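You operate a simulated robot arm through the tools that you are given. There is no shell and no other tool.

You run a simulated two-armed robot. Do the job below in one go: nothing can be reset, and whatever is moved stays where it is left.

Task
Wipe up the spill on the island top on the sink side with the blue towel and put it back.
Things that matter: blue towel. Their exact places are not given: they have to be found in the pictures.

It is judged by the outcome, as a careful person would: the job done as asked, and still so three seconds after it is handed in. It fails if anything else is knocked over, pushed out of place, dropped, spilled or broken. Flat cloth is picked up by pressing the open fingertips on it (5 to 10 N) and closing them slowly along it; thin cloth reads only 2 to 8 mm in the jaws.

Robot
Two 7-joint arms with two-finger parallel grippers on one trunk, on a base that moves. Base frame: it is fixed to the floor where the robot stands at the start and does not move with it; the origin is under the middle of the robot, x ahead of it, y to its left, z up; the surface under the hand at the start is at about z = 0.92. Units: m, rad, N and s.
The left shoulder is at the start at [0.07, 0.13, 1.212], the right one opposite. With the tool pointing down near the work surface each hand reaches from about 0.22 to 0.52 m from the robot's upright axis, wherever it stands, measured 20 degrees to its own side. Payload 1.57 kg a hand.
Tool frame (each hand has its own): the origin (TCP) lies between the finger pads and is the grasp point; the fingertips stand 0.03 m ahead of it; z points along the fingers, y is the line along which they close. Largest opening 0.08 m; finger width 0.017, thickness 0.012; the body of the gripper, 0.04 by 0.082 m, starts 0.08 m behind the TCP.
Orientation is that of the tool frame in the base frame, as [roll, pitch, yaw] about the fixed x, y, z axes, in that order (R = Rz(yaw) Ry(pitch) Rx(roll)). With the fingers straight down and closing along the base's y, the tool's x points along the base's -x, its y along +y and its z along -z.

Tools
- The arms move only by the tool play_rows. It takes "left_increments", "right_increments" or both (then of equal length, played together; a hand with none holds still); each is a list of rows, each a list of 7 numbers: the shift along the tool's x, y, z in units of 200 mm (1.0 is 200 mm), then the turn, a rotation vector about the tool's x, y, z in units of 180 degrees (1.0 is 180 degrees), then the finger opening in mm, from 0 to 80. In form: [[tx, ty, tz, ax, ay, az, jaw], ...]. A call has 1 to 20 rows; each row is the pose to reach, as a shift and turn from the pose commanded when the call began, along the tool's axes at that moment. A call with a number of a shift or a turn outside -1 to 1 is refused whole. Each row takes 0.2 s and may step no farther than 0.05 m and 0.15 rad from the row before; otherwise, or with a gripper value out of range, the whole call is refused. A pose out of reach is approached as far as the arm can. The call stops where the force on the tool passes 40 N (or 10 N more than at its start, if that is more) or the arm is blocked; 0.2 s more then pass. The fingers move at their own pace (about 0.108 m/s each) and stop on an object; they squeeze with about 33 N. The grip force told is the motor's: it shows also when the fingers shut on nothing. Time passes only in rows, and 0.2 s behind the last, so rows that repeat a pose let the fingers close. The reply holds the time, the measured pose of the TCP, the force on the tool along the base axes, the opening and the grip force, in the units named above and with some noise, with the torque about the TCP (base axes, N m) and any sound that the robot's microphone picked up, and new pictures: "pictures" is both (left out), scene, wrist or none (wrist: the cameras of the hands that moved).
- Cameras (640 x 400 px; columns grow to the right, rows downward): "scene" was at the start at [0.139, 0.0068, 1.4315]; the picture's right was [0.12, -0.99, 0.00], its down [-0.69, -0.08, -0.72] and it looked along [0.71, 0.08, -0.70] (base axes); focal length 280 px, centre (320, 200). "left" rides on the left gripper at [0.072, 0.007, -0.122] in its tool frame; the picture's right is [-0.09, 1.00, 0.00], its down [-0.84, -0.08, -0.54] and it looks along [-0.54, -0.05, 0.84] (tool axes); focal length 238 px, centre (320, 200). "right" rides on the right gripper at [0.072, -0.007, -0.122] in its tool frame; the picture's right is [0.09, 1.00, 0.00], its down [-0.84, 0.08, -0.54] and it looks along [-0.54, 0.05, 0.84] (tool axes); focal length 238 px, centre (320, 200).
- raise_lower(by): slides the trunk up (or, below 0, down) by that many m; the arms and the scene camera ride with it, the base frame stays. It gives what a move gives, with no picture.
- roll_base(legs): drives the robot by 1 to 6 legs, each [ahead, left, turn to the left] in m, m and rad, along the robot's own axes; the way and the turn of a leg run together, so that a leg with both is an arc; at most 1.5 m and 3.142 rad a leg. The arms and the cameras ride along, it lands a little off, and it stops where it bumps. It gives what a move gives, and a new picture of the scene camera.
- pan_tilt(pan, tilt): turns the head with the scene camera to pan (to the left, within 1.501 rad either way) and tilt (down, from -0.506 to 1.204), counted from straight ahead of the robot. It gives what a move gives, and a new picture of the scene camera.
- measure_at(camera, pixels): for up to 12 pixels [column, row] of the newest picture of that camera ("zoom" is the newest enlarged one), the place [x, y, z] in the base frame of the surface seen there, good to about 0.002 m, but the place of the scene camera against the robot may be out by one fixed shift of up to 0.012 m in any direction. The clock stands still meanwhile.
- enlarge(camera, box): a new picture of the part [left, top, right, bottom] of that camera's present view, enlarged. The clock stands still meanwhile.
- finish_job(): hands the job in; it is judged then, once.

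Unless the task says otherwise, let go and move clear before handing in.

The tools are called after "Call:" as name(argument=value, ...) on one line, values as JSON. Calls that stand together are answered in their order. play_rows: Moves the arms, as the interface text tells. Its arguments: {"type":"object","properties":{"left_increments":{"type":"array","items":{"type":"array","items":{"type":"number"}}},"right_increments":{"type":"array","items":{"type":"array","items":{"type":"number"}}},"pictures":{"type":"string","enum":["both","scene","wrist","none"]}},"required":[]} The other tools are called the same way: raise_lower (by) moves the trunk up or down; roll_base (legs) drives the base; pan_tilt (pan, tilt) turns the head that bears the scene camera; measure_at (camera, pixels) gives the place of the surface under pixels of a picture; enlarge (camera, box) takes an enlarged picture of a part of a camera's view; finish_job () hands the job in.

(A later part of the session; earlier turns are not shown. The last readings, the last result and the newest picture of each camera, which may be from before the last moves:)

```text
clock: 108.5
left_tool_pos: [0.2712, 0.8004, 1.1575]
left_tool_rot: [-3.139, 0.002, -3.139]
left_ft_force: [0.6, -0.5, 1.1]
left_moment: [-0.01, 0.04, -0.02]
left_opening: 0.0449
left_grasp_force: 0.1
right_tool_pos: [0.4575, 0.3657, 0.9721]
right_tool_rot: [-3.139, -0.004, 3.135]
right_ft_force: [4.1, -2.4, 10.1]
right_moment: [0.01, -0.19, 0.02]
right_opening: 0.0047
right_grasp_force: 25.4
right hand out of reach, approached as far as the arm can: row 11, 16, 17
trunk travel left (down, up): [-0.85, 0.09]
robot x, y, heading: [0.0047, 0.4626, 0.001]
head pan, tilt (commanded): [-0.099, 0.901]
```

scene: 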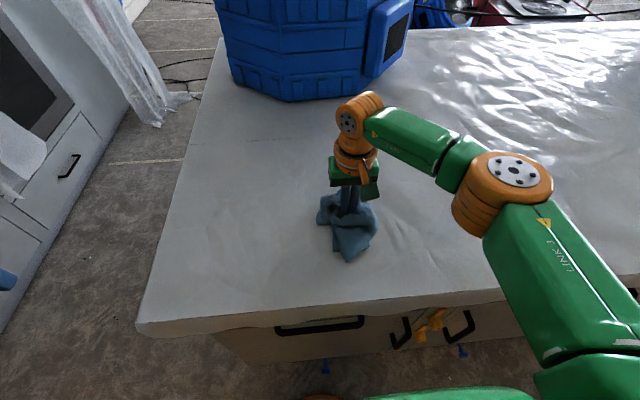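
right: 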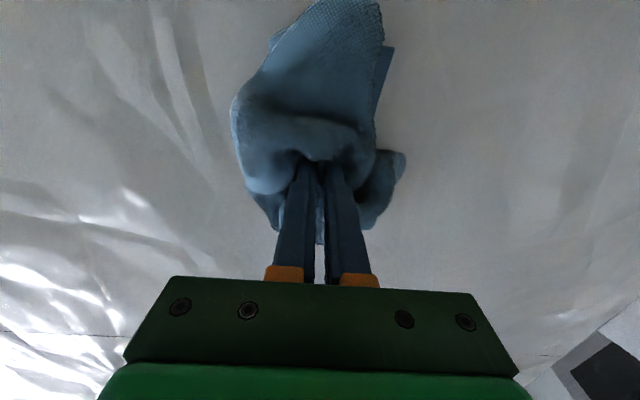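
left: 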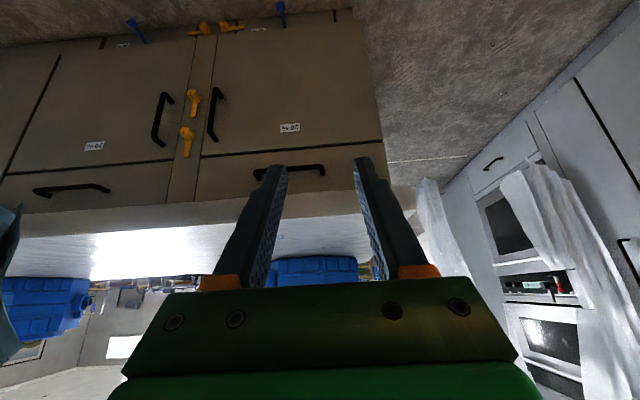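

About 10 N at the end of the second scrub. Now I lift the towel and back off to check the spot with the grazing view that revealed the puddle.

Call:
play_rows(right_increments=[[0, 0, -0.2, 0, 0, 0, 0], [0.05, 0, -0.4, 0, 0, 0, 0], [0.1, 0, -0.6, 0, 0, 0, 0], [0.15, 0, -0.8, 0, 0, 0, 0], [0.2, 0, -1.0, 0, 0, 0, 0]], pictures="none")

Call:
play_rows(right_increments=[[0.03, 0, -0.15, 0, 0, 0, 0], [0.06, 0, -0.3, 0, 0, 0, 0], [0.06, 0, -0.34, 0, 0, 0, 0]], pictures="none")

Call:
roll_base(legs=[[-0.415, 0, 0], [0, -0.395, 0]])

Call:
play_rows(left_increments=[[0, 0, 0.15, 0, 0, 0, 45], [0, 0, 0.3, 0, -0.04, 0, 45], [0, 0, 0.45, 0, -0.08, 0, 45], [0, 0, 0.6, 0, -0.12, 0, 45], [0, 0, 0.6, 0, -0.16, 0, 45], [0, 0, 0.6, 0, -0.2, 0, 45], [0, 0, 0.6, 0, -0.2, 0, 45]], pictures="both")

Call:
enlarge(camera="left", box=[270, 210, 370, 270])

```text
clock: 109.7
left_tool_pos: [0.2714, 0.8003, 1.1578]
left_tool_rot: [-3.14, 0.003, -3.14]
left_ft_force: [0.5, 0.1, -0.5]
left_moment: [0.01, -0.04, -0.03]
left_opening: 0.0449
left_grasp_force: 0.0
right_tool_pos: [0.4197, 0.3672, 1.1739]
right_tool_rot: [3.141, -0.004, 3.136]
right_ft_force: [0.2, -0.5, -0.8]
right_moment: [0.01, -0.04, 0.02]
right_opening: 0.005
right_grasp_force: 25.2
trunk travel left (down, up): [-0.85, 0.09]
robot x, y, heading: [-0.0018, 0.4627, 0.002]
head pan, tilt (commanded): [-0.099, 0.901]
```

```text
clock: 110.5
left_tool_pos: [0.2729, 0.8002, 1.1561]
left_tool_rot: [-3.14, 0.0, 3.141]
left_ft_force: [0.3, -0.3, -0.2]
left_moment: [0.0, -0.03, 0.02]
left_opening: 0.0452
left_grasp_force: 0.1
right_tool_pos: [0.4077, 0.3658, 1.2332]
right_tool_rot: [-3.141, -0.024, 3.138]
right_ft_force: [-0.2, 0.5, 0.2]
right_moment: [-0.01, 0.0, 0.01]
right_opening: 0.0047
right_grasp_force: 24.8
right hand out of reach, approached as far as the arm can: row 3
trunk travel left (down, up): [-0.85, 0.09]
robot x, y, heading: [-0.0005, 0.4627, 0.006]
head pan, tilt (commanded): [-0.099, 0.901]
```

```text
clock: 115.2
left_tool_pos: [-0.1438, 0.4093, 1.1558]
left_tool_rot: [-3.139, 0.0, -3.139]
left_ft_force: [-0.2, 0.8, 0.1]
left_moment: [-0.02, 0.0, 0.01]
left_opening: 0.0451
left_grasp_force: 0.0
right_tool_pos: [-0.0075, -0.0261, 1.2339]
right_tool_rot: [-3.139, -0.024, 3.135]
right_ft_force: [0.1, 0.0, -1.0]
right_moment: [-0.01, -0.04, 0.04]
right_opening: 0.0049
right_grasp_force: 24.5
trunk travel left (down, up): [-0.85, 0.09]
robot x, y, heading: [-0.4111, 0.0677, 0.002]
head pan, tilt (commanded): [-0.099, 0.901]
```

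scene: 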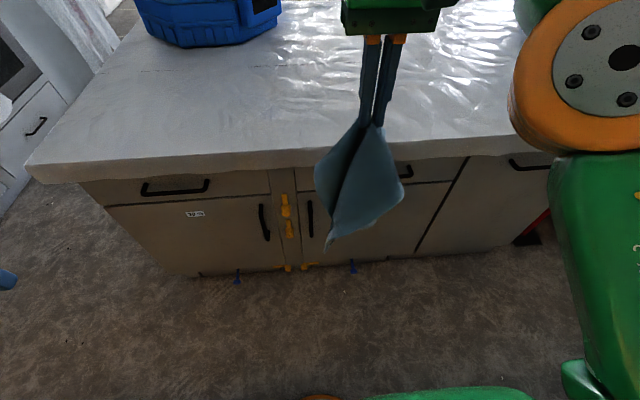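

```text
clock: 116.8
left_tool_pos: [-0.1423, 0.4069, 1.0368]
left_tool_rot: [3.141, 0.629, -3.139]
left_ft_force: [0.5, -0.1, -0.5]
left_moment: [-0.03, 0.0, -0.01]
left_opening: 0.045
left_grasp_force: 0.1
right_tool_pos: [-0.0087, -0.0285, 1.2335]
right_tool_rot: [-3.138, -0.024, 3.134]
right_ft_force: [0.5, -0.5, -0.4]
right_moment: [0.02, -0.02, 0.04]
right_opening: 0.0048
right_grasp_force: 25.1
trunk travel left (down, up): [-0.85, 0.09]
robot x, y, heading: [-0.4173, 0.0693, -0.001]
head pan, tilt (commanded): [-0.099, 0.901]
```

scene: 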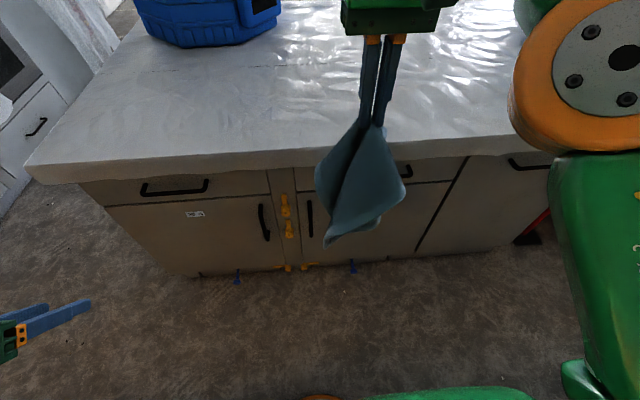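
left: 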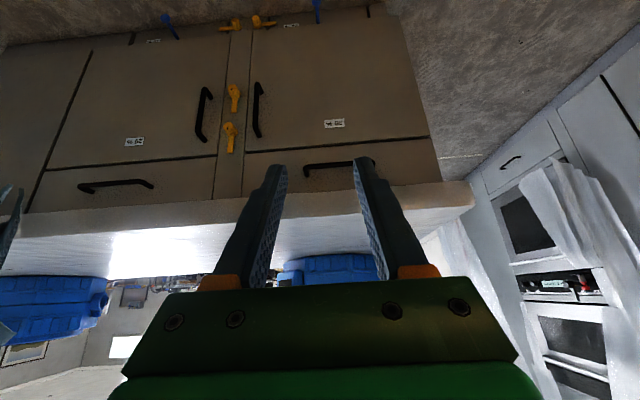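

```text
6.40 times, centred on (320, 240) of left
```

zoom: 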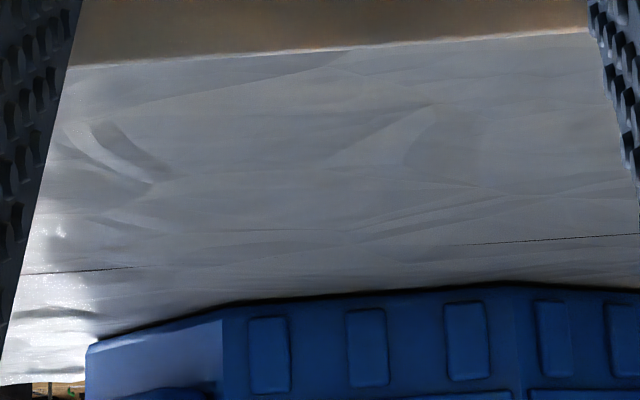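

The puddle that stood at zoom (250–380, 143–180) is gone. I confirm at higher zoom and scan the rest of the near strip in grazing view for any remaining film.

Call:
enlarge(camera="left", box=[295, 215, 345, 248])

Call:
roll_base(legs=[[0, -0.22, 0]])

Call:
enlarge(camera="left", box=[260, 195, 380, 280])

Call:
roll_base(legs=[[0, -0.25, 0]])

Call:
enlarge(camera="left", box=[260, 195, 380, 280])

```text
12.12 times, centred on (320, 232) of left
```

zoom: 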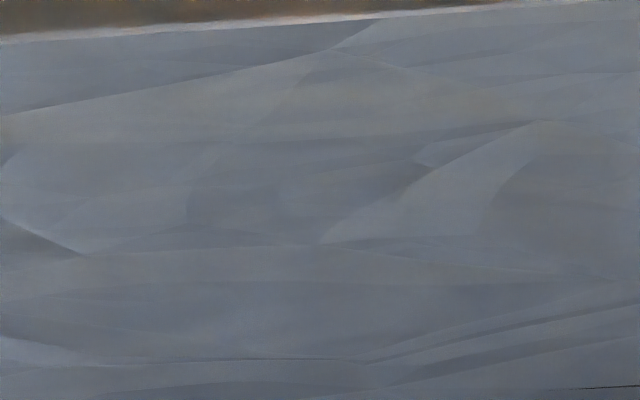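

```text
clock: 118.5
left_tool_pos: [-0.142, 0.1872, 1.0361]
left_tool_rot: [-3.136, 0.631, -3.134]
left_ft_force: [0.2, -0.6, 0.3]
left_moment: [0.01, 0.0, 0.01]
left_opening: 0.0451
left_grasp_force: 0.0
right_tool_pos: [-0.0075, -0.246, 1.2331]
right_tool_rot: [-3.136, -0.023, 3.137]
right_ft_force: [0.0, 0.1, -0.2]
right_moment: [-0.01, 0.01, 0.04]
right_opening: 0.0046
right_grasp_force: 24.9
trunk travel left (down, up): [-0.85, 0.09]
robot x, y, heading: [-0.4163, -0.1547, 0.001]
head pan, tilt (commanded): [-0.099, 0.901]
```

scene: 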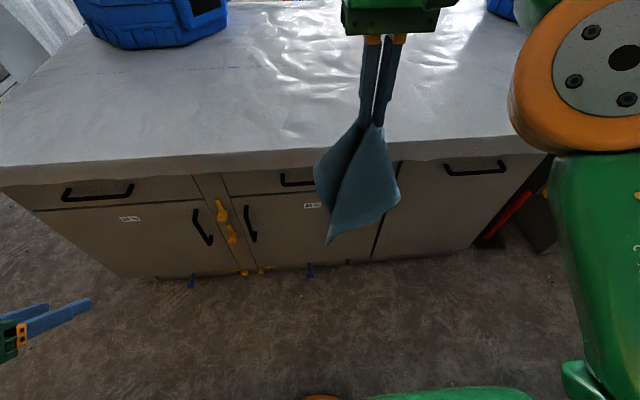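

```text
4.71 times, centred on (320, 238) of left
```

zoom: 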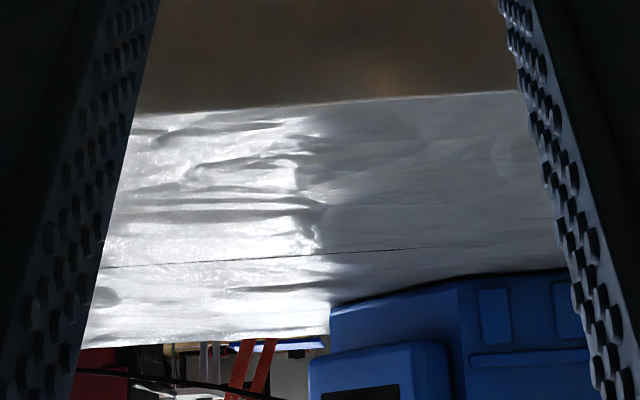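

```text
clock: 120.3
left_tool_pos: [-0.1416, -0.0641, 1.0359]
left_tool_rot: [-3.139, 0.631, -3.138]
left_ft_force: [0.3, -0.6, 0.0]
left_moment: [-0.01, 0.01, -0.01]
left_opening: 0.0453
left_grasp_force: 0.1
right_tool_pos: [-0.0066, -0.4959, 1.2342]
right_tool_rot: [-3.139, -0.022, 3.134]
right_ft_force: [-0.4, 1.6, -1.0]
right_moment: [-0.02, 0.0, 0.07]
right_opening: 0.0049
right_grasp_force: 24.9
trunk travel left (down, up): [-0.85, 0.09]
robot x, y, heading: [-0.4135, -0.3996, 0.004]
head pan, tilt (commanded): [-0.099, 0.901]
```

scene: 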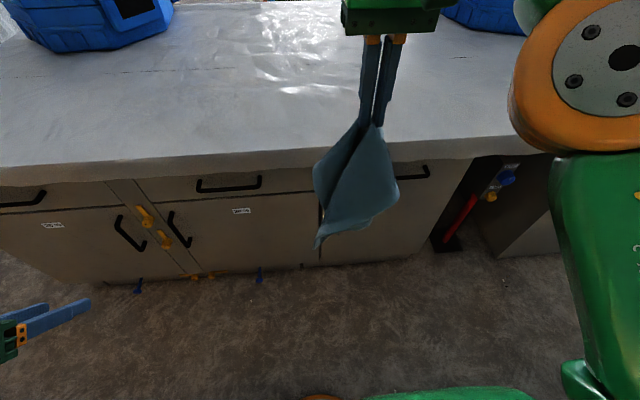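

```text
4.71 times, centred on (320, 238) of left
```

zoom: 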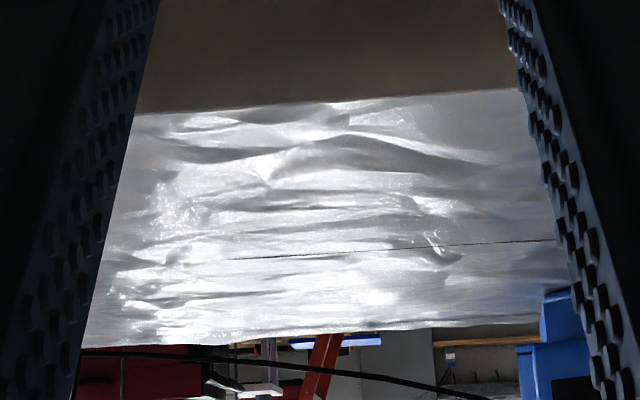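

No other film shows along the strip; the spill is wiped. Now I restore the left arm and carry the towel back, starting to the left of its old place so I can draw it out flat to the right.

Call:
play_rows(left_increments=[[-0.07, 0, -0.097, 0, 0.04, 0, 45], [-0.141, 0, -0.194, 0, 0.08, 0, 45], [-0.212, 0, -0.291, 0, 0.12, 0, 45], [-0.282, 0, -0.388, 0, 0.16, 0, 45], [-0.353, 0, -0.485, 0, 0.2, 0, 45], [-0.353, 0, -0.485, 0, 0.2, 0, 45]], pictures="none")

Call:
roll_base(legs=[[0, 0.64, 0], [0.415, 0, 0]])

Call:
pan_tilt(pan=0.0, tilt=0.9)

```text
clock: 121.7
left_tool_pos: [-0.1411, -0.0642, 1.1574]
left_tool_rot: [-3.141, 0.0, -3.139]
left_ft_force: [-0.5, 0.2, 0.2]
left_moment: [-0.01, 0.0, 0.0]
left_opening: 0.0448
left_grasp_force: 0.1
left hand out of reach, approached as far as the arm can: row 4
right_tool_pos: [-0.007, -0.4996, 1.233]
right_tool_rot: [-3.139, -0.025, 3.136]
right_ft_force: [0.3, 0.0, -0.6]
right_moment: [0.05, 0.0, 0.02]
right_opening: 0.0048
right_grasp_force: 25.2
trunk travel left (down, up): [-0.85, 0.09]
robot x, y, heading: [-0.4107, -0.4033, -0.002]
head pan, tilt (commanded): [-0.099, 0.901]
```

```text
clock: 127.4
left_tool_pos: [0.271, 0.5756, 1.159]
left_tool_rot: [-3.14, 0.005, 3.14]
left_ft_force: [-0.1, -0.9, -0.5]
left_moment: [-0.01, 0.0, 0.02]
left_opening: 0.0449
left_grasp_force: 0.2
right_tool_pos: [0.4027, 0.1399, 1.2334]
right_tool_rot: [3.142, -0.022, 3.13]
right_ft_force: [0.1, -0.8, -1.4]
right_moment: [0.0, -0.02, 0.07]
right_opening: 0.0054
right_grasp_force: 25.0
trunk travel left (down, up): [-0.85, 0.09]
robot x, y, heading: [-0.0002, 0.2412, -0.001]
head pan, tilt (commanded): [-0.099, 0.901]
```

scene: 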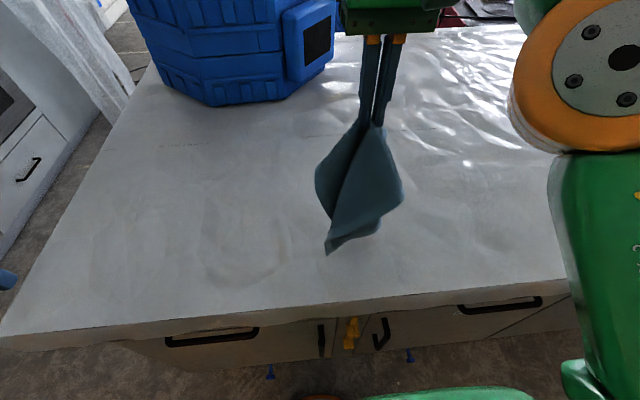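

```text
clock: 128.1
left_tool_pos: [0.2712, 0.5744, 1.157]
left_tool_rot: [-3.141, 0.002, 3.14]
left_ft_force: [-0.4, -1.5, 0.2]
left_moment: [0.01, 0.0, 0.03]
left_opening: 0.0451
left_grasp_force: 0.1
right_tool_pos: [0.4038, 0.1413, 1.2326]
right_tool_rot: [-3.139, -0.023, 3.129]
right_ft_force: [-0.2, 0.0, -0.5]
right_moment: [-0.02, 0.01, 0.03]
right_opening: 0.005
right_grasp_force: 25.0
trunk travel left (down, up): [-0.85, 0.09]
robot x, y, heading: [-0.003, 0.239, 0.002]
head pan, tilt (commanded): [0.0, 0.901]
```

scene: 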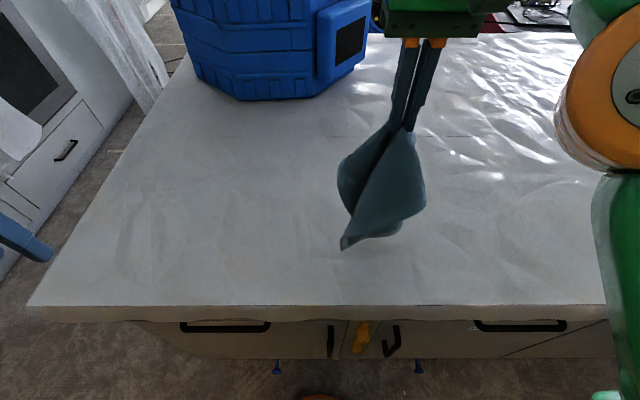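

The towel hangs left of its old place. I lower it until the hem rests on the top, then draw it to the right.

Call:
play_rows(right_increments=[[-0.08, 0, 0.13, 0, 0, 0, 0], [-0.16, 0, 0.26, 0, 0, 0, 0], [-0.24, 0, 0.39, 0, 0, 0, 0], [-0.32, 0, 0.52, 0, 0, 0, 0], [-0.385, 0, 0.65, 0, 0, 0, 0], [-0.385, 0, 0.78, 0, 0, 0, 0], [-0.385, 0, 0.9, 0, 0, 0, 0]], pictures="none")

Call:
roll_base(legs=[[0, -0.16, 0]])

```text
clock: 129.7
left_tool_pos: [0.2729, 0.5752, 1.1573]
left_tool_rot: [-3.141, 0.0, 3.141]
left_ft_force: [-0.3, 0.5, -0.5]
left_moment: [0.02, 0.04, 0.02]
left_opening: 0.045
left_grasp_force: 0.1
right_tool_pos: [0.4769, 0.139, 1.0508]
right_tool_rot: [-3.139, -0.024, 3.13]
right_ft_force: [0.8, 0.4, -0.4]
right_moment: [-0.02, 0.0, 0.06]
right_opening: 0.005
right_grasp_force: 24.7
right hand out of reach, approached as far as the arm can: row 4, 5, 6
trunk travel left (down, up): [-0.85, 0.09]
robot x, y, heading: [-0.0004, 0.2383, -0.005]
head pan, tilt (commanded): [0.0, 0.901]
```

```text
clock: 131.1
left_tool_pos: [0.2718, 0.421, 1.1563]
left_tool_rot: [-3.14, 0.002, 3.141]
left_ft_force: [0.2, -0.1, 0.2]
left_moment: [-0.02, -0.04, -0.02]
left_opening: 0.0448
left_grasp_force: 0.1
right_tool_pos: [0.4765, -0.0173, 1.0515]
right_tool_rot: [-3.136, -0.024, 3.13]
right_ft_force: [0.6, -0.1, 0.1]
right_moment: [-0.02, -0.02, 0.06]
right_opening: 0.0049
right_grasp_force: 25.0
trunk travel left (down, up): [-0.85, 0.09]
robot x, y, heading: [0.0022, 0.0771, 0.001]
head pan, tilt (commanded): [0.0, 0.901]
```

scene: 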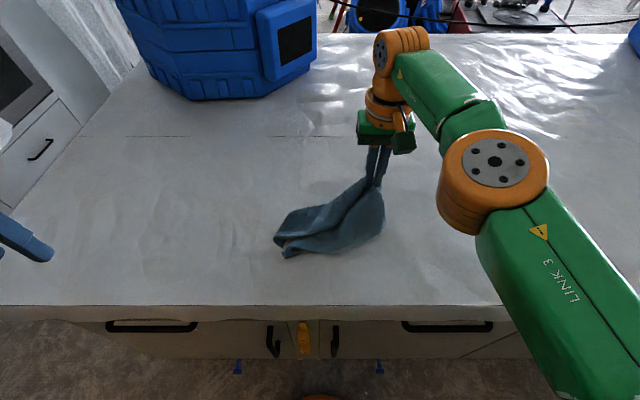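

The towel trails but is folded double lengthwise. I lower the held edge gently to the top and then look at how it lies so I can unfold it.

Call:
play_rows(right_increments=[[0, -0.06, 0.12, 0, 0, 0, 0], [0, -0.12, 0.24, 0, 0, 0, 0], [0, -0.18, 0.36, 0, 0, 0, 0], [0, -0.24, 0.43, 0, 0, 0, 0], [0, -0.24, 0.45, 0, 0, 0, 0]], pictures="both")

Call:
enlarge(camera="scene", box=[240, 150, 440, 275])

```text
clock: 132.3
left_tool_pos: [0.2717, 0.4179, 1.1581]
left_tool_rot: [-3.139, 0.003, 3.14]
left_ft_force: [0.3, 0.9, -0.6]
left_moment: [-0.01, 0.0, 0.03]
left_opening: 0.0449
left_grasp_force: 0.1
right_tool_pos: [0.4735, -0.0679, 0.9612]
right_tool_rot: [-3.139, -0.023, 3.13]
right_ft_force: [0.3, -0.8, 3.4]
right_moment: [0.03, -0.02, 0.01]
right_opening: 0.0044
right_grasp_force: 25.1
trunk travel left (down, up): [-0.85, 0.09]
robot x, y, heading: [-0.0004, 0.0779, -0.002]
head pan, tilt (commanded): [0.0, 0.901]
```

scene: 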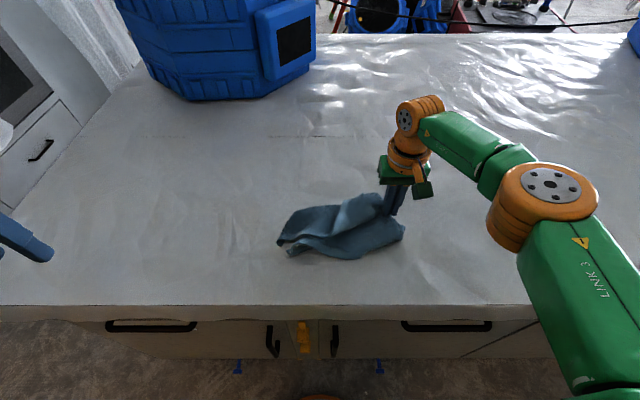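
right: 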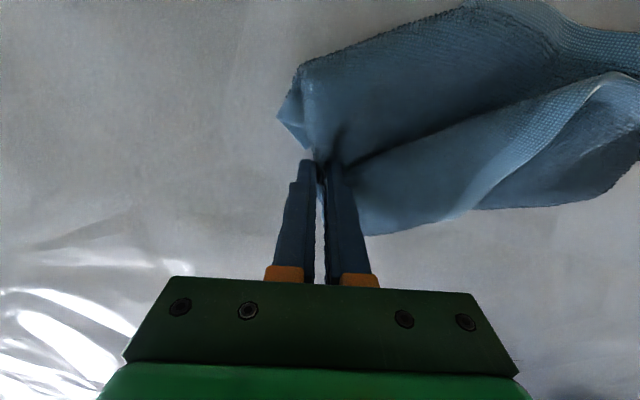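

```text
3.20 times, centred on (340, 212) of scene
```

zoom: 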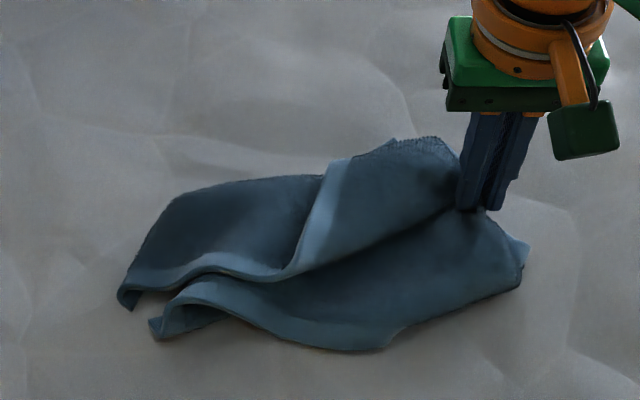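

I can read the lie: the near half is spread, but the far half is folded over on top, its hem running through about zoom (240, 268) to (340, 170). I measure it and release the right-edge pinch.

Call:
measure_at(camera="zoom", pixels=[[125, 295], [155, 330], [350, 348], [520, 275], [440, 145], [320, 180], [180, 200], [230, 262], [300, 265], [335, 190], [250, 235], [390, 300]])

Call:
play_rows(right_increments=[[0, 0, -0.01, 0, 0, 0, 10], [0, 0, -0.02, 0, 0, 0, 20], [0, 0, -0.03, 0, 0, 0, 30], [0, 0, -0.12, 0, 0, 0, 35], [0, 0, -0.3, 0, 0, 0, 35], [0, 0, -0.5, 0, 0, 0, 35]], pictures="both")

Call:
enlarge(camera="scene", box=[240, 150, 440, 275])

```text
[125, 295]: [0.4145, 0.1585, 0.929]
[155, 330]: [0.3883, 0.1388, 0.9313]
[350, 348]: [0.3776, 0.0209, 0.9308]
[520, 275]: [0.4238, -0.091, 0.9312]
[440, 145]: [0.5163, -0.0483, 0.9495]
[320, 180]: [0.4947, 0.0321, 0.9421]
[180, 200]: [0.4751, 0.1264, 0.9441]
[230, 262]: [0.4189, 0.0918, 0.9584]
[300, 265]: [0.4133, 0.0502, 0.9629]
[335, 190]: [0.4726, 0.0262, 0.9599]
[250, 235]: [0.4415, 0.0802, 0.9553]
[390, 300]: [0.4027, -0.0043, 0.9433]
```

```text
clock: 133.7
left_tool_pos: [0.2716, 0.4177, 1.1573]
left_tool_rot: [-3.139, 0.001, 3.14]
left_ft_force: [-0.6, 0.3, 0.5]
left_moment: [-0.01, 0.01, 0.03]
left_opening: 0.045
left_grasp_force: 0.2
right_tool_pos: [0.4748, -0.0672, 1.0619]
right_tool_rot: [-3.139, -0.022, 3.131]
right_ft_force: [0.5, 0.2, -0.5]
right_moment: [-0.01, -0.03, -0.01]
right_opening: 0.0351
right_grasp_force: 0.0
trunk travel left (down, up): [-0.85, 0.09]
robot x, y, heading: [-0.001, 0.077, -0.003]
head pan, tilt (commanded): [0.0, 0.901]
```

scene: 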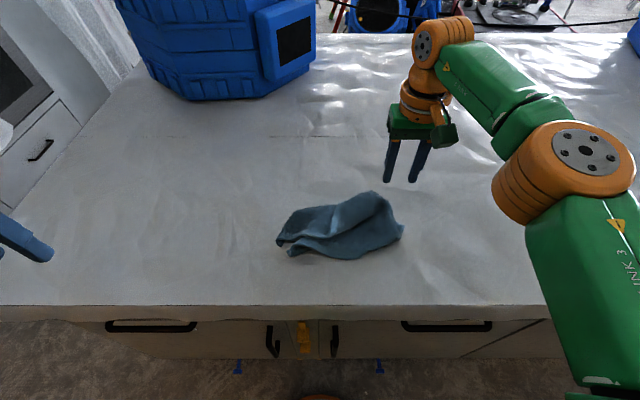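
right: 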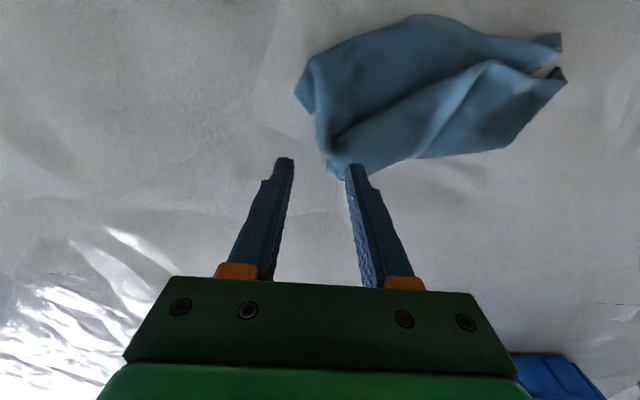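

```text
3.20 times, centred on (340, 212) of scene
```

zoom: 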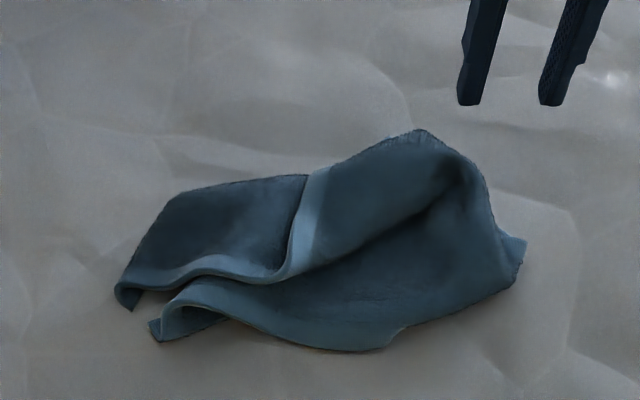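

Released. The L-shaped light hem with its corner at zoom (290, 272) is the far-right corner folded over the body. To have room to unfold it within reach, I'll first pinch the near half and draw the towel about 9 cm toward me.

Call:
play_rows(right_increments=[[0.1, 0.09, 0.05, 0, 0, 0, 35], [0.2, 0.18, 0.1, 0, 0, 0, 35], [0.3, 0.27, 0.15, 0, 0, 0, 35], [0.4, 0.34, 0.2, 0, 0, 0, 35], [0.42, 0.34, 0.3, 0, 0, 0, 35], [0.42, 0.34, 0.4, 0, 0, 0, 35], [0.42, 0.34, 0.45, 0, 0, 0, 35], [0.42, 0.34, 0.45, 0, 0, 0, 35]], pictures="both")

```text
clock: 135.5
left_tool_pos: [0.2727, 0.4169, 1.1567]
left_tool_rot: [-3.139, 0.001, 3.139]
left_ft_force: [-0.5, -0.5, 0.6]
left_moment: [0.01, -0.02, 0.0]
left_opening: 0.0451
left_grasp_force: 0.1
right_tool_pos: [0.3884, 0.0014, 0.9723]
right_tool_rot: [-3.139, -0.025, 3.131]
right_ft_force: [0.3, -0.3, 0.4]
right_moment: [-0.01, 0.02, -0.02]
right_opening: 0.0349
right_grasp_force: 0.2
trunk travel left (down, up): [-0.85, 0.09]
robot x, y, heading: [-0.0005, 0.0785, -0.001]
head pan, tilt (commanded): [0.0, 0.901]
```

scene: 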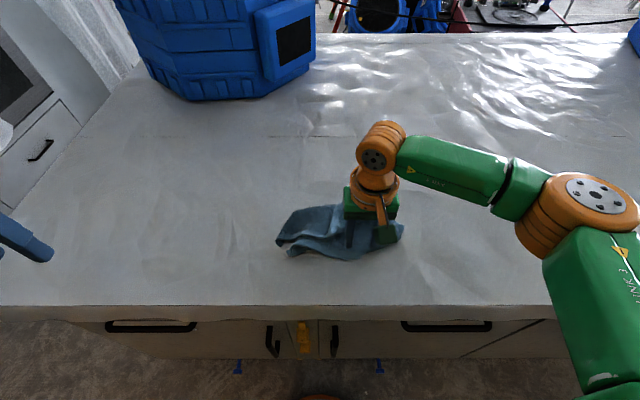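
right: 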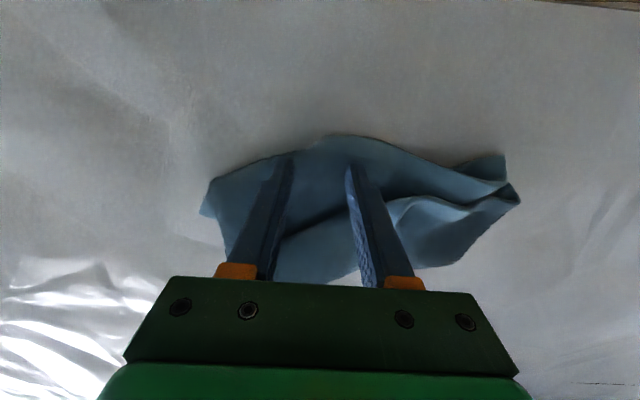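

The fingertips straddle the near half close to its hem. I lower until they press lightly, then pinch.

Call:
play_rows(right_increments=[[0, 0, 0.03, 0, 0, 0, 35], [0, 0, 0.06, 0, 0, 0, 35], [0, 0, 0.08, 0, 0, 0, 35], [0, 0, 0.09, 0, 0, 0, 35]], pictures="none")

```text
clock: 136.5
left_tool_pos: [0.2699, 0.4165, 1.1571]
left_tool_rot: [-3.14, 0.002, 3.139]
left_ft_force: [0.9, 0.0, -0.1]
left_moment: [0.01, -0.01, -0.02]
left_opening: 0.0449
left_grasp_force: 0.0
right_tool_pos: [0.3897, 0.0019, 0.9545]
right_tool_rot: [-3.14, -0.023, 3.132]
right_ft_force: [1.9, 0.1, 4.9]
right_moment: [-0.12, -0.07, 0.02]
right_opening: 0.0353
right_grasp_force: 0.4
trunk travel left (down, up): [-0.85, 0.09]
robot x, y, heading: [0.0001, 0.0764, -0.0]
head pan, tilt (commanded): [0.0, 0.901]
```

Call:
play_rows(right_increments=[[0, 0, 0.003, 0, 0, 0, 31], [0, 0, 0.003, 0, 0, 0, 27], [0, 0, 0.003, 0, 0, 0, 23], [0, 0, 0.003, 0, 0, 0, 19], [0, 0, 0.003, 0, 0, 0, 15], [0, 0, 0.003, 0, 0, 0, 11], [0, 0, 0.003, 0, 0, 0, 7], [0, 0, 0.003, 0, 0, 0, 3], [0, 0, 0.003, 0, 0, 0, 0], [0, 0, 0.003, 0, 0, 0, 0], [0, 0, 0.003, 0, 0, 0, 0]], pictures="wrist")

```text
clock: 138.9
left_tool_pos: [0.2713, 0.4157, 1.1577]
left_tool_rot: [-3.139, 0.003, 3.139]
left_ft_force: [0.3, 0.5, 0.3]
left_moment: [0.03, 0.01, 0.02]
left_opening: 0.045
left_grasp_force: 0.0
right_tool_pos: [0.3873, 0.0018, 0.9547]
right_tool_rot: [-3.14, -0.024, 3.132]
right_ft_force: [-0.5, -1.6, 7.9]
right_moment: [-0.04, 0.01, -0.05]
right_opening: 0.0062
right_grasp_force: 26.0
trunk travel left (down, up): [-0.85, 0.09]
robot x, y, heading: [-0.0009, 0.0802, -0.004]
head pan, tilt (commanded): [0.0, 0.901]
```

right: 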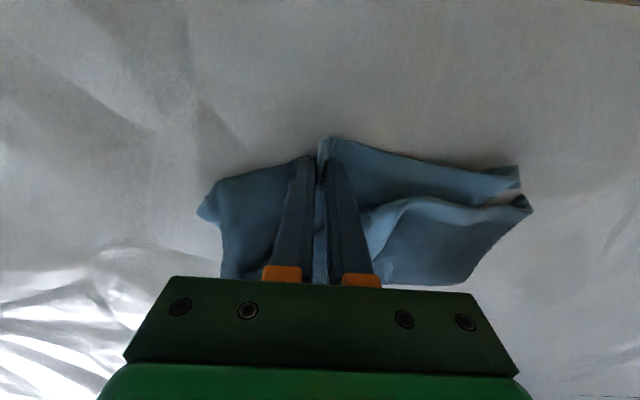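

The near hem is held (6 mm in the jaws). I ease the pressure and draw the towel 8 cm toward me.

Call:
play_rows(right_increments=[[0.05, 0, -0.015, 0, 0, 0, 0], [0.12, 0, -0.015, 0, 0, 0, 0], [0.2, 0, -0.015, 0, 0, 0, 0], [0.28, 0, -0.015, 0, 0, 0, 0], [0.36, 0, -0.015, 0, 0, 0, 0], [0.42, 0, -0.015, 0, 0, 0, 0], [0.42, 0, -0.015, 0, 0, 0, 0]], pictures="both")

Call:
enlarge(camera="scene", box=[220, 180, 440, 320])

```text
clock: 140.5
left_tool_pos: [0.2711, 0.417, 1.1567]
left_tool_rot: [-3.14, 0.0, 3.141]
left_ft_force: [0.1, -0.3, -0.5]
left_moment: [0.01, 0.01, 0.02]
left_opening: 0.0449
left_grasp_force: 0.1
right_tool_pos: [0.3066, 0.0024, 0.9595]
right_tool_rot: [-3.14, -0.024, 3.13]
right_ft_force: [-0.4, 0.0, 0.2]
right_moment: [-0.04, -0.02, -0.04]
right_opening: 0.0061
right_grasp_force: 25.6
trunk travel left (down, up): [-0.85, 0.09]
robot x, y, heading: [-0.0009, 0.0823, -0.005]
head pan, tilt (commanded): [0.0, 0.901]
```

scene: 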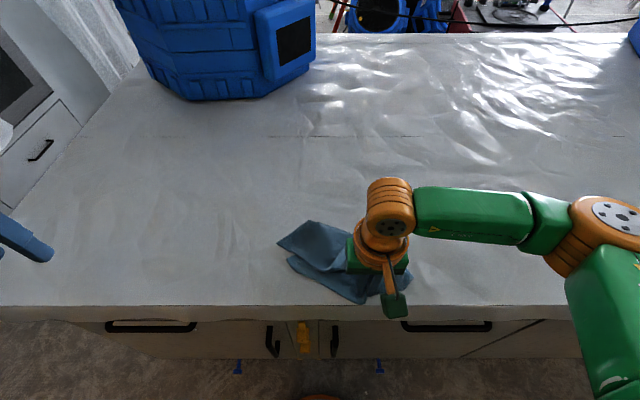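
right: 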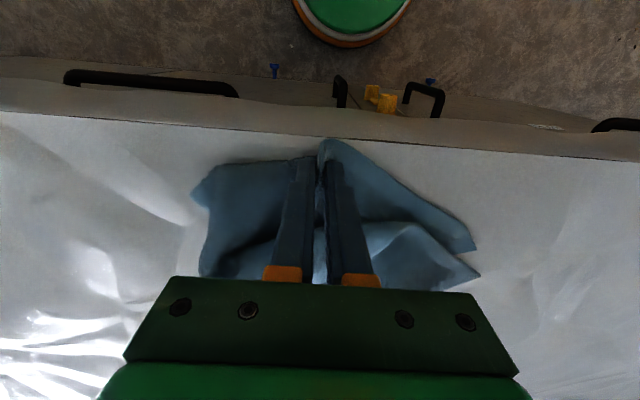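

```text
2.86 times, centred on (330, 250) of scene
```

zoom: 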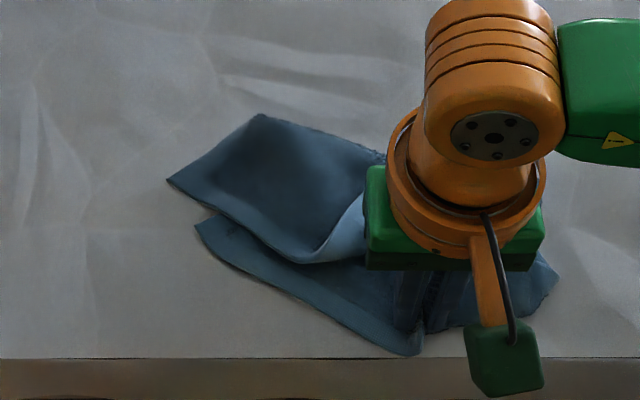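

The towel came along. I release it here, rise and look from above to plan the unfold.

Call:
play_rows(right_increments=[[0, 0, -0.01, 0, 0, 0, 10], [0, 0, -0.015, 0, 0, 0, 20], [0, 0, -0.02, 0, 0, 0, 30], [0, 0, -0.12, 0, 0, 0, 35], [0, 0, -0.3, 0, 0, 0, 35], [-0.1, -0.15, -0.5, 0, 0, 0, 35], [-0.2, -0.3, -0.6, 0, 0, 0, 35], [-0.3, -0.5, -0.6, 0, 0, 0, 35]], pictures="both")

Call:
enlarge(camera="scene", box=[240, 190, 440, 315])

Call:
measure_at(camera="scene", pixels=[[281, 240], [312, 221], [290, 262], [340, 265], [362, 300], [410, 280], [330, 267], [350, 240], [380, 245]])

```text
refused: row 6 steps farther than a row can; nothing moved
```

```text
3.20 times, centred on (340, 252) of scene
```

zoom: 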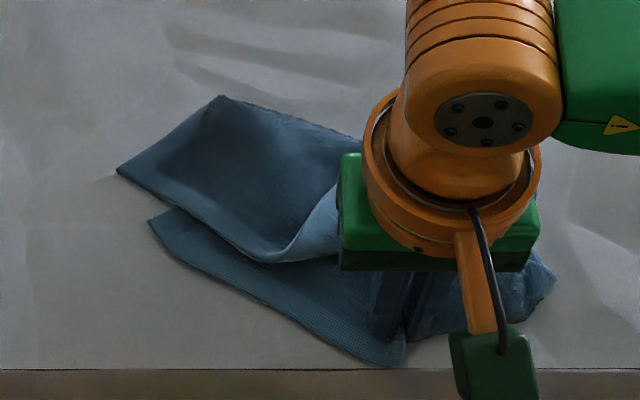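

```text
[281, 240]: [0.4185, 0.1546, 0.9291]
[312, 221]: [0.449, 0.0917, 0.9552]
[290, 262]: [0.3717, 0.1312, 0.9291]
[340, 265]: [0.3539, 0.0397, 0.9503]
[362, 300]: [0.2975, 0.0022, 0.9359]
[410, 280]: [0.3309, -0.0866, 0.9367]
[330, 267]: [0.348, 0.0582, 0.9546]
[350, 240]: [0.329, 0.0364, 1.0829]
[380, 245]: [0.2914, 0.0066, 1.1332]
```

The call was refused for a too-long step, so nothing moved. I repeat it with smaller steps.

Call:
play_rows(right_increments=[[0, 0, -0.01, 0, 0, 0, 10], [0, 0, -0.015, 0, 0, 0, 20], [0, 0, -0.02, 0, 0, 0, 30], [0, 0, -0.12, 0, 0, 0, 35], [0, 0, -0.3, 0, 0, 0, 35], [-0.05, -0.08, -0.5, 0, 0, 0, 35], [-0.15, -0.22, -0.6, 0, 0, 0, 35], [-0.27, -0.38, -0.6, 0, 0, 0, 35], [-0.35, -0.55, -0.6, 0, 0, 0, 35]], pictures="both")

Call:
enlarge(camera="scene", box=[240, 190, 440, 315])

Call:
measure_at(camera="zoom", pixels=[[120, 170], [220, 100], [150, 225], [270, 260], [300, 240], [330, 200], [360, 140], [400, 360], [550, 280], [480, 200], [440, 260], [250, 190]])

```text
clock: 142.5
left_tool_pos: [0.271, 0.416, 1.1573]
left_tool_rot: [3.141, -0.002, 3.14]
left_ft_force: [-0.5, -0.1, 0.3]
left_moment: [0.0, -0.04, -0.02]
left_opening: 0.045
left_grasp_force: 0.0
right_tool_pos: [0.3764, -0.1103, 1.0781]
right_tool_rot: [-3.141, -0.024, 3.131]
right_ft_force: [0.0, 0.0, -0.3]
right_moment: [0.03, 0.01, -0.03]
right_opening: 0.035
right_grasp_force: 0.1
trunk travel left (down, up): [-0.85, 0.09]
robot x, y, heading: [-0.0027, 0.0784, 0.002]
head pan, tilt (commanded): [0.0, 0.901]
```

scene: 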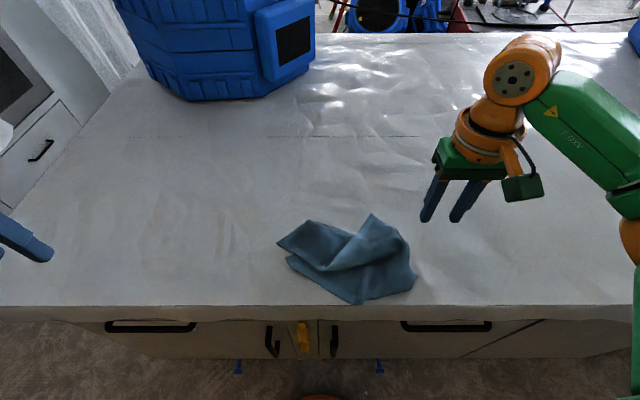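
right: 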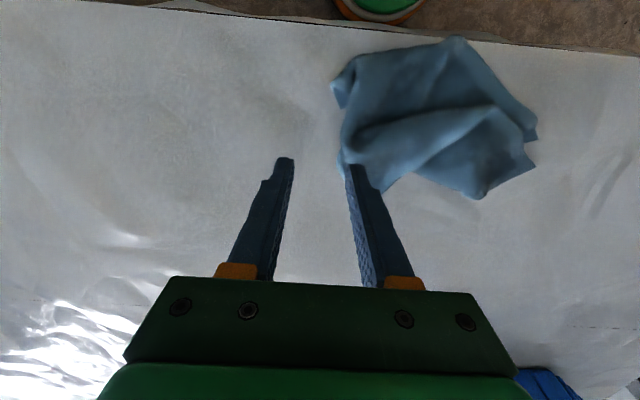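

```text
3.20 times, centred on (340, 252) of scene
```

zoom: 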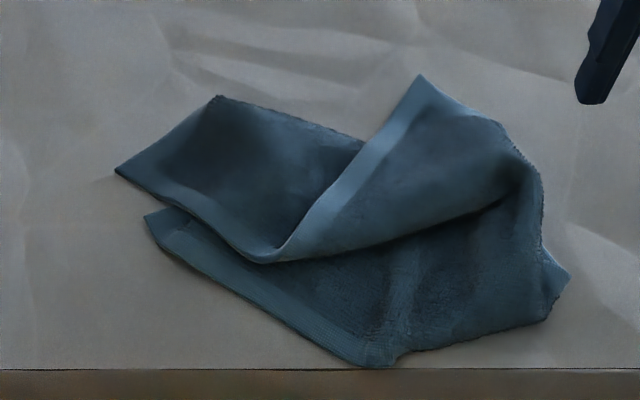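

```text
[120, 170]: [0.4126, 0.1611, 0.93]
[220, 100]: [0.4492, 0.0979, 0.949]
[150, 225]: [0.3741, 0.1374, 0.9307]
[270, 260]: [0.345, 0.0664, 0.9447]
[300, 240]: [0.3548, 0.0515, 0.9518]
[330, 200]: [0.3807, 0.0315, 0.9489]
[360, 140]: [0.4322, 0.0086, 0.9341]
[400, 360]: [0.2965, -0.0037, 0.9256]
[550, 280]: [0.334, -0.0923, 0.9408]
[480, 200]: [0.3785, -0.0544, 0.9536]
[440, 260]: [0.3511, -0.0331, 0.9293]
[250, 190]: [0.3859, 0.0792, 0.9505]
```

Now the lie is clear: the far hem runs from the far-left corner (118, 172) to a bend at (265, 258) and on to the far-right corner at (420, 78), so the far half is folded toward me. I move above that bend (0.36, 0.06) to pinch it and pull it away.

Call:
play_rows(right_increments=[[0.02, 0.17, 0, 0, 0, 0, 40], [0.04, 0.35, 0, 0, 0, 0, 40], [0.06, 0.53, 0, 0, 0, 0, 40], [0.07, 0.7, 0.05, 0, 0, 0, 40], [0.07, 0.86, 0.15, 0, 0, 0, 40], [0.07, 0.86, 0.3, 0, 0, 0, 40], [0.07, 0.86, 0.4, 0, 0, 0, 40], [0.07, 0.86, 0.4, 0, 0, 0, 40]], pictures="both")

Call:
enlarge(camera="right", box=[160, 60, 560, 310])

```text
clock: 144.3
left_tool_pos: [0.2717, 0.4165, 1.1576]
left_tool_rot: [-3.139, 0.002, 3.139]
left_ft_force: [0.3, -0.5, -0.1]
left_moment: [0.01, -0.03, 0.01]
left_opening: 0.0449
left_grasp_force: 0.1
right_tool_pos: [0.3624, 0.0651, 0.9976]
right_tool_rot: [-3.139, -0.022, 3.13]
right_ft_force: [-0.7, -0.5, 0.3]
right_moment: [0.02, 0.01, 0.0]
right_opening: 0.0397
right_grasp_force: 0.0
trunk travel left (down, up): [-0.85, 0.09]
robot x, y, heading: [-0.0018, 0.0775, -0.001]
head pan, tilt (commanded): [0.0, 0.901]
```

scene: 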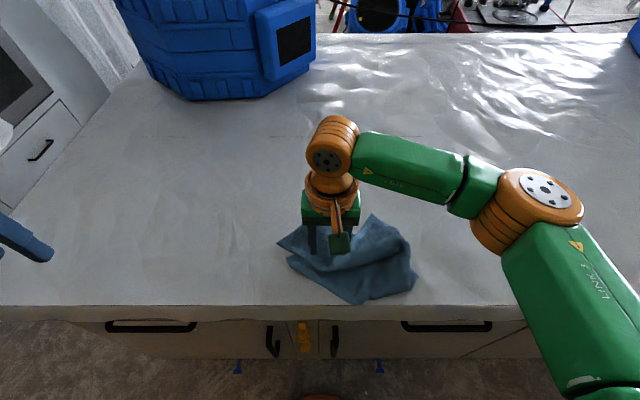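
right: 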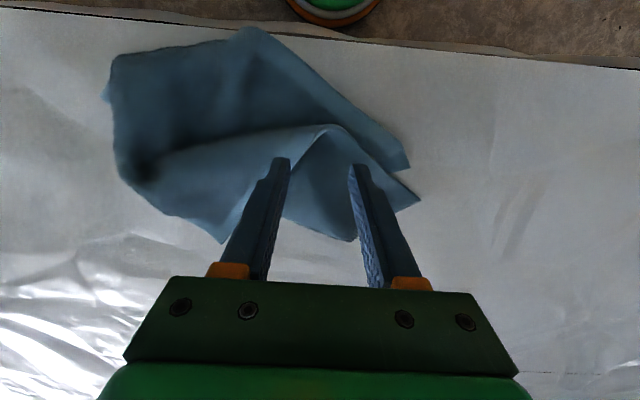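

```text
1.60 times, centred on (360, 185) of right
```

zoom: 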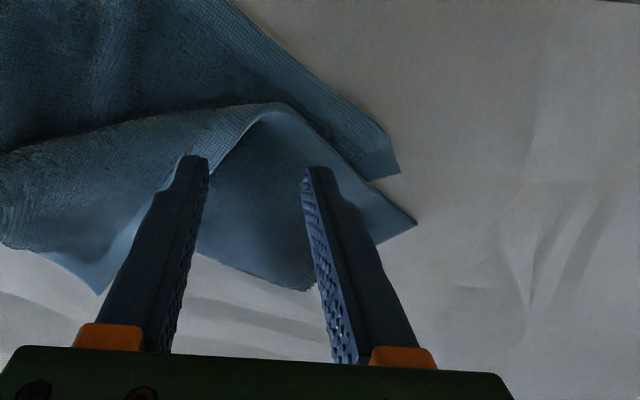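

In the wrist zoom the hem's bend (apex) is at (275, 110), slightly nearer to me than the fingertips. I measure it to line the pinch up.

Call:
measure_at(camera="zoom", pixels=[[275, 112], [262, 135], [295, 130], [240, 150], [330, 150], [260, 190], [200, 130], [370, 190], [405, 222], [100, 285], [270, 80], [150, 200]])

```text
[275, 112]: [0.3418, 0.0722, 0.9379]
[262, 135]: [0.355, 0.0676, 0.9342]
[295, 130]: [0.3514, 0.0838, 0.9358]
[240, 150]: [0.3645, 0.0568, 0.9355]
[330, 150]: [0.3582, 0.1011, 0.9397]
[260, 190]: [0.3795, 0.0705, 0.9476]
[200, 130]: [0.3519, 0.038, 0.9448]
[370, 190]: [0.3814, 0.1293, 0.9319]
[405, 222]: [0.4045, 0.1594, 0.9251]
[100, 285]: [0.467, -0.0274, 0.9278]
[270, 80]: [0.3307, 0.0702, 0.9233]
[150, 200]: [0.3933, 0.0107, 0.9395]
```

The apex is at (0.342, 0.072). I nudge the hand to (0.367, 0.072) so both fingertips bear on the folded-over layer, and lower to light contact.

Call:
play_rows(right_increments=[[-0.025, 0.035, 0.05, 0, 0, 0, 36], [-0.025, 0.035, 0.1, 0, 0, 0, 36], [-0.025, 0.035, 0.14, 0, 0, 0, 36], [-0.025, 0.035, 0.16, 0, 0, 0, 36], [-0.025, 0.035, 0.17, 0, 0, 0, 36]], pictures="none")

```text
clock: 145.5
left_tool_pos: [0.2711, 0.4166, 1.1577]
left_tool_rot: [-3.141, 0.002, 3.141]
left_ft_force: [0.3, -0.4, -0.3]
left_moment: [-0.01, 0.0, -0.01]
left_opening: 0.0453
left_grasp_force: 0.1
right_tool_pos: [0.3661, 0.071, 0.9635]
right_tool_rot: [-3.14, -0.023, 3.132]
right_ft_force: [0.0, 0.6, 1.7]
right_moment: [0.03, -0.04, 0.01]
right_opening: 0.0359
right_grasp_force: 0.1
trunk travel left (down, up): [-0.85, 0.09]
robot x, y, heading: [-0.0032, 0.0759, 0.001]
head pan, tilt (commanded): [0.0, 0.901]
```

Light contact (1.7 N). I press 2 mm more and close slowly.

Call:
play_rows(right_increments=[[0, 0, 0.008, 0, 0, 0, 36], [0, 0, 0.012, 0, 0, 0, 32], [0, 0, 0.012, 0, 0, 0, 28], [0, 0, 0.012, 0, 0, 0, 24], [0, 0, 0.012, 0, 0, 0, 20], [0, 0, 0.012, 0, 0, 0, 16], [0, 0, 0.012, 0, 0, 0, 12], [0, 0, 0.012, 0, 0, 0, 8], [0, 0, 0.012, 0, 0, 0, 4], [0, 0, 0.012, 0, 0, 0, 0], [0, 0, 0.012, 0, 0, 0, 0], [0, 0, 0.012, 0, 0, 0, 0]], pictures="wrist")

```text
clock: 148.1
left_tool_pos: [0.2712, 0.4168, 1.1578]
left_tool_rot: [-3.14, 0.001, 3.14]
left_ft_force: [0.3, 0.3, -0.9]
left_moment: [0.0, -0.01, 0.02]
left_opening: 0.0451
left_grasp_force: 0.1
right_tool_pos: [0.3655, 0.0712, 0.9609]
right_tool_rot: [-3.138, -0.022, 3.13]
right_ft_force: [-0.3, 0.1, 2.0]
right_moment: [-0.04, -0.03, 0.01]
right_opening: 0.0056
right_grasp_force: 26.1
trunk travel left (down, up): [-0.85, 0.09]
robot x, y, heading: [-0.0001, 0.0767, -0.003]
head pan, tilt (commanded): [0.0, 0.901]
```

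right: 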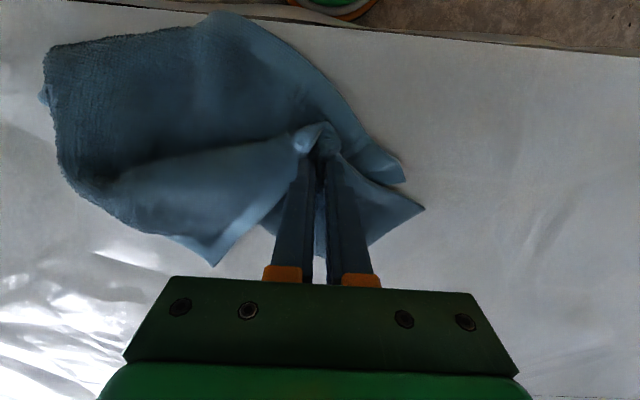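

A fold with the hem lip at (315, 135) is held (5.6 mm). I lift it 5 cm and carry it away from me, then lay it down far out.

Call:
play_rows(right_increments=[[0, 0, -0.12, 0, 0, 0, 0], [0, 0, -0.25, 0, 0, 0, 0], [-0.08, -0.03, -0.3, 0, 0, 0, 0]], pictures="both")

Call:
enlarge(camera="scene", box=[220, 180, 440, 318])

```text
clock: 148.9
left_tool_pos: [0.2715, 0.417, 1.1569]
left_tool_rot: [-3.141, 0.0, 3.14]
left_ft_force: [0.1, 0.1, 0.0]
left_moment: [0.0, 0.02, -0.02]
left_opening: 0.0449
left_grasp_force: 0.2
right_tool_pos: [0.3839, 0.064, 1.0211]
right_tool_rot: [-3.139, -0.025, 3.13]
right_ft_force: [0.1, -0.4, 0.5]
right_moment: [-0.01, -0.01, -0.04]
right_opening: 0.0057
right_grasp_force: 26.3
trunk travel left (down, up): [-0.85, 0.09]
robot x, y, heading: [0.0014, 0.082, -0.001]
head pan, tilt (commanded): [0.0, 0.901]
```

scene: 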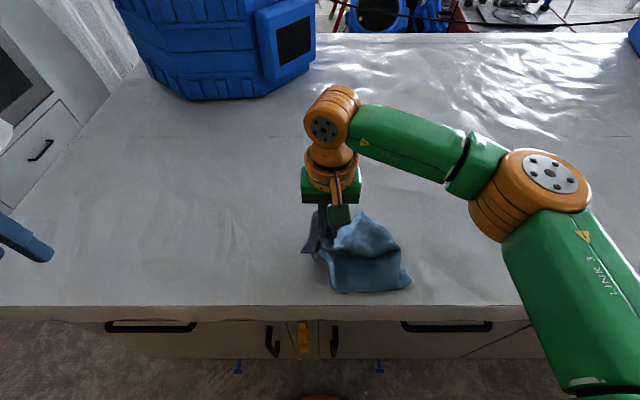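
right: 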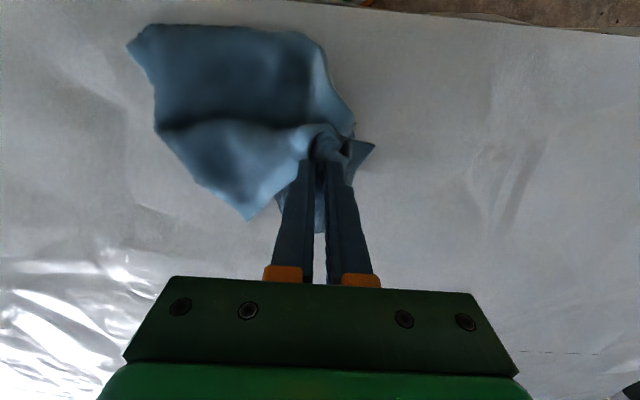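

```text
2.90 times, centred on (330, 249) of scene
```

zoom: 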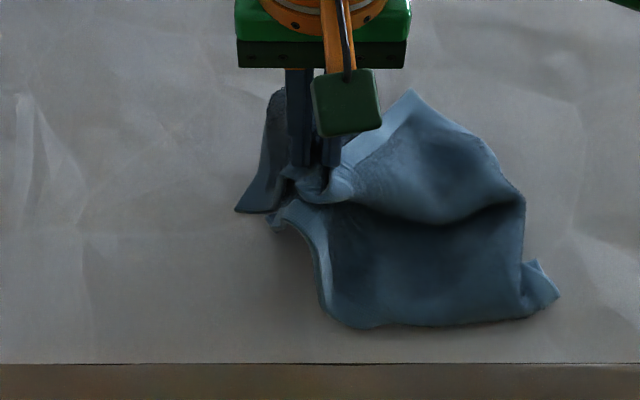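

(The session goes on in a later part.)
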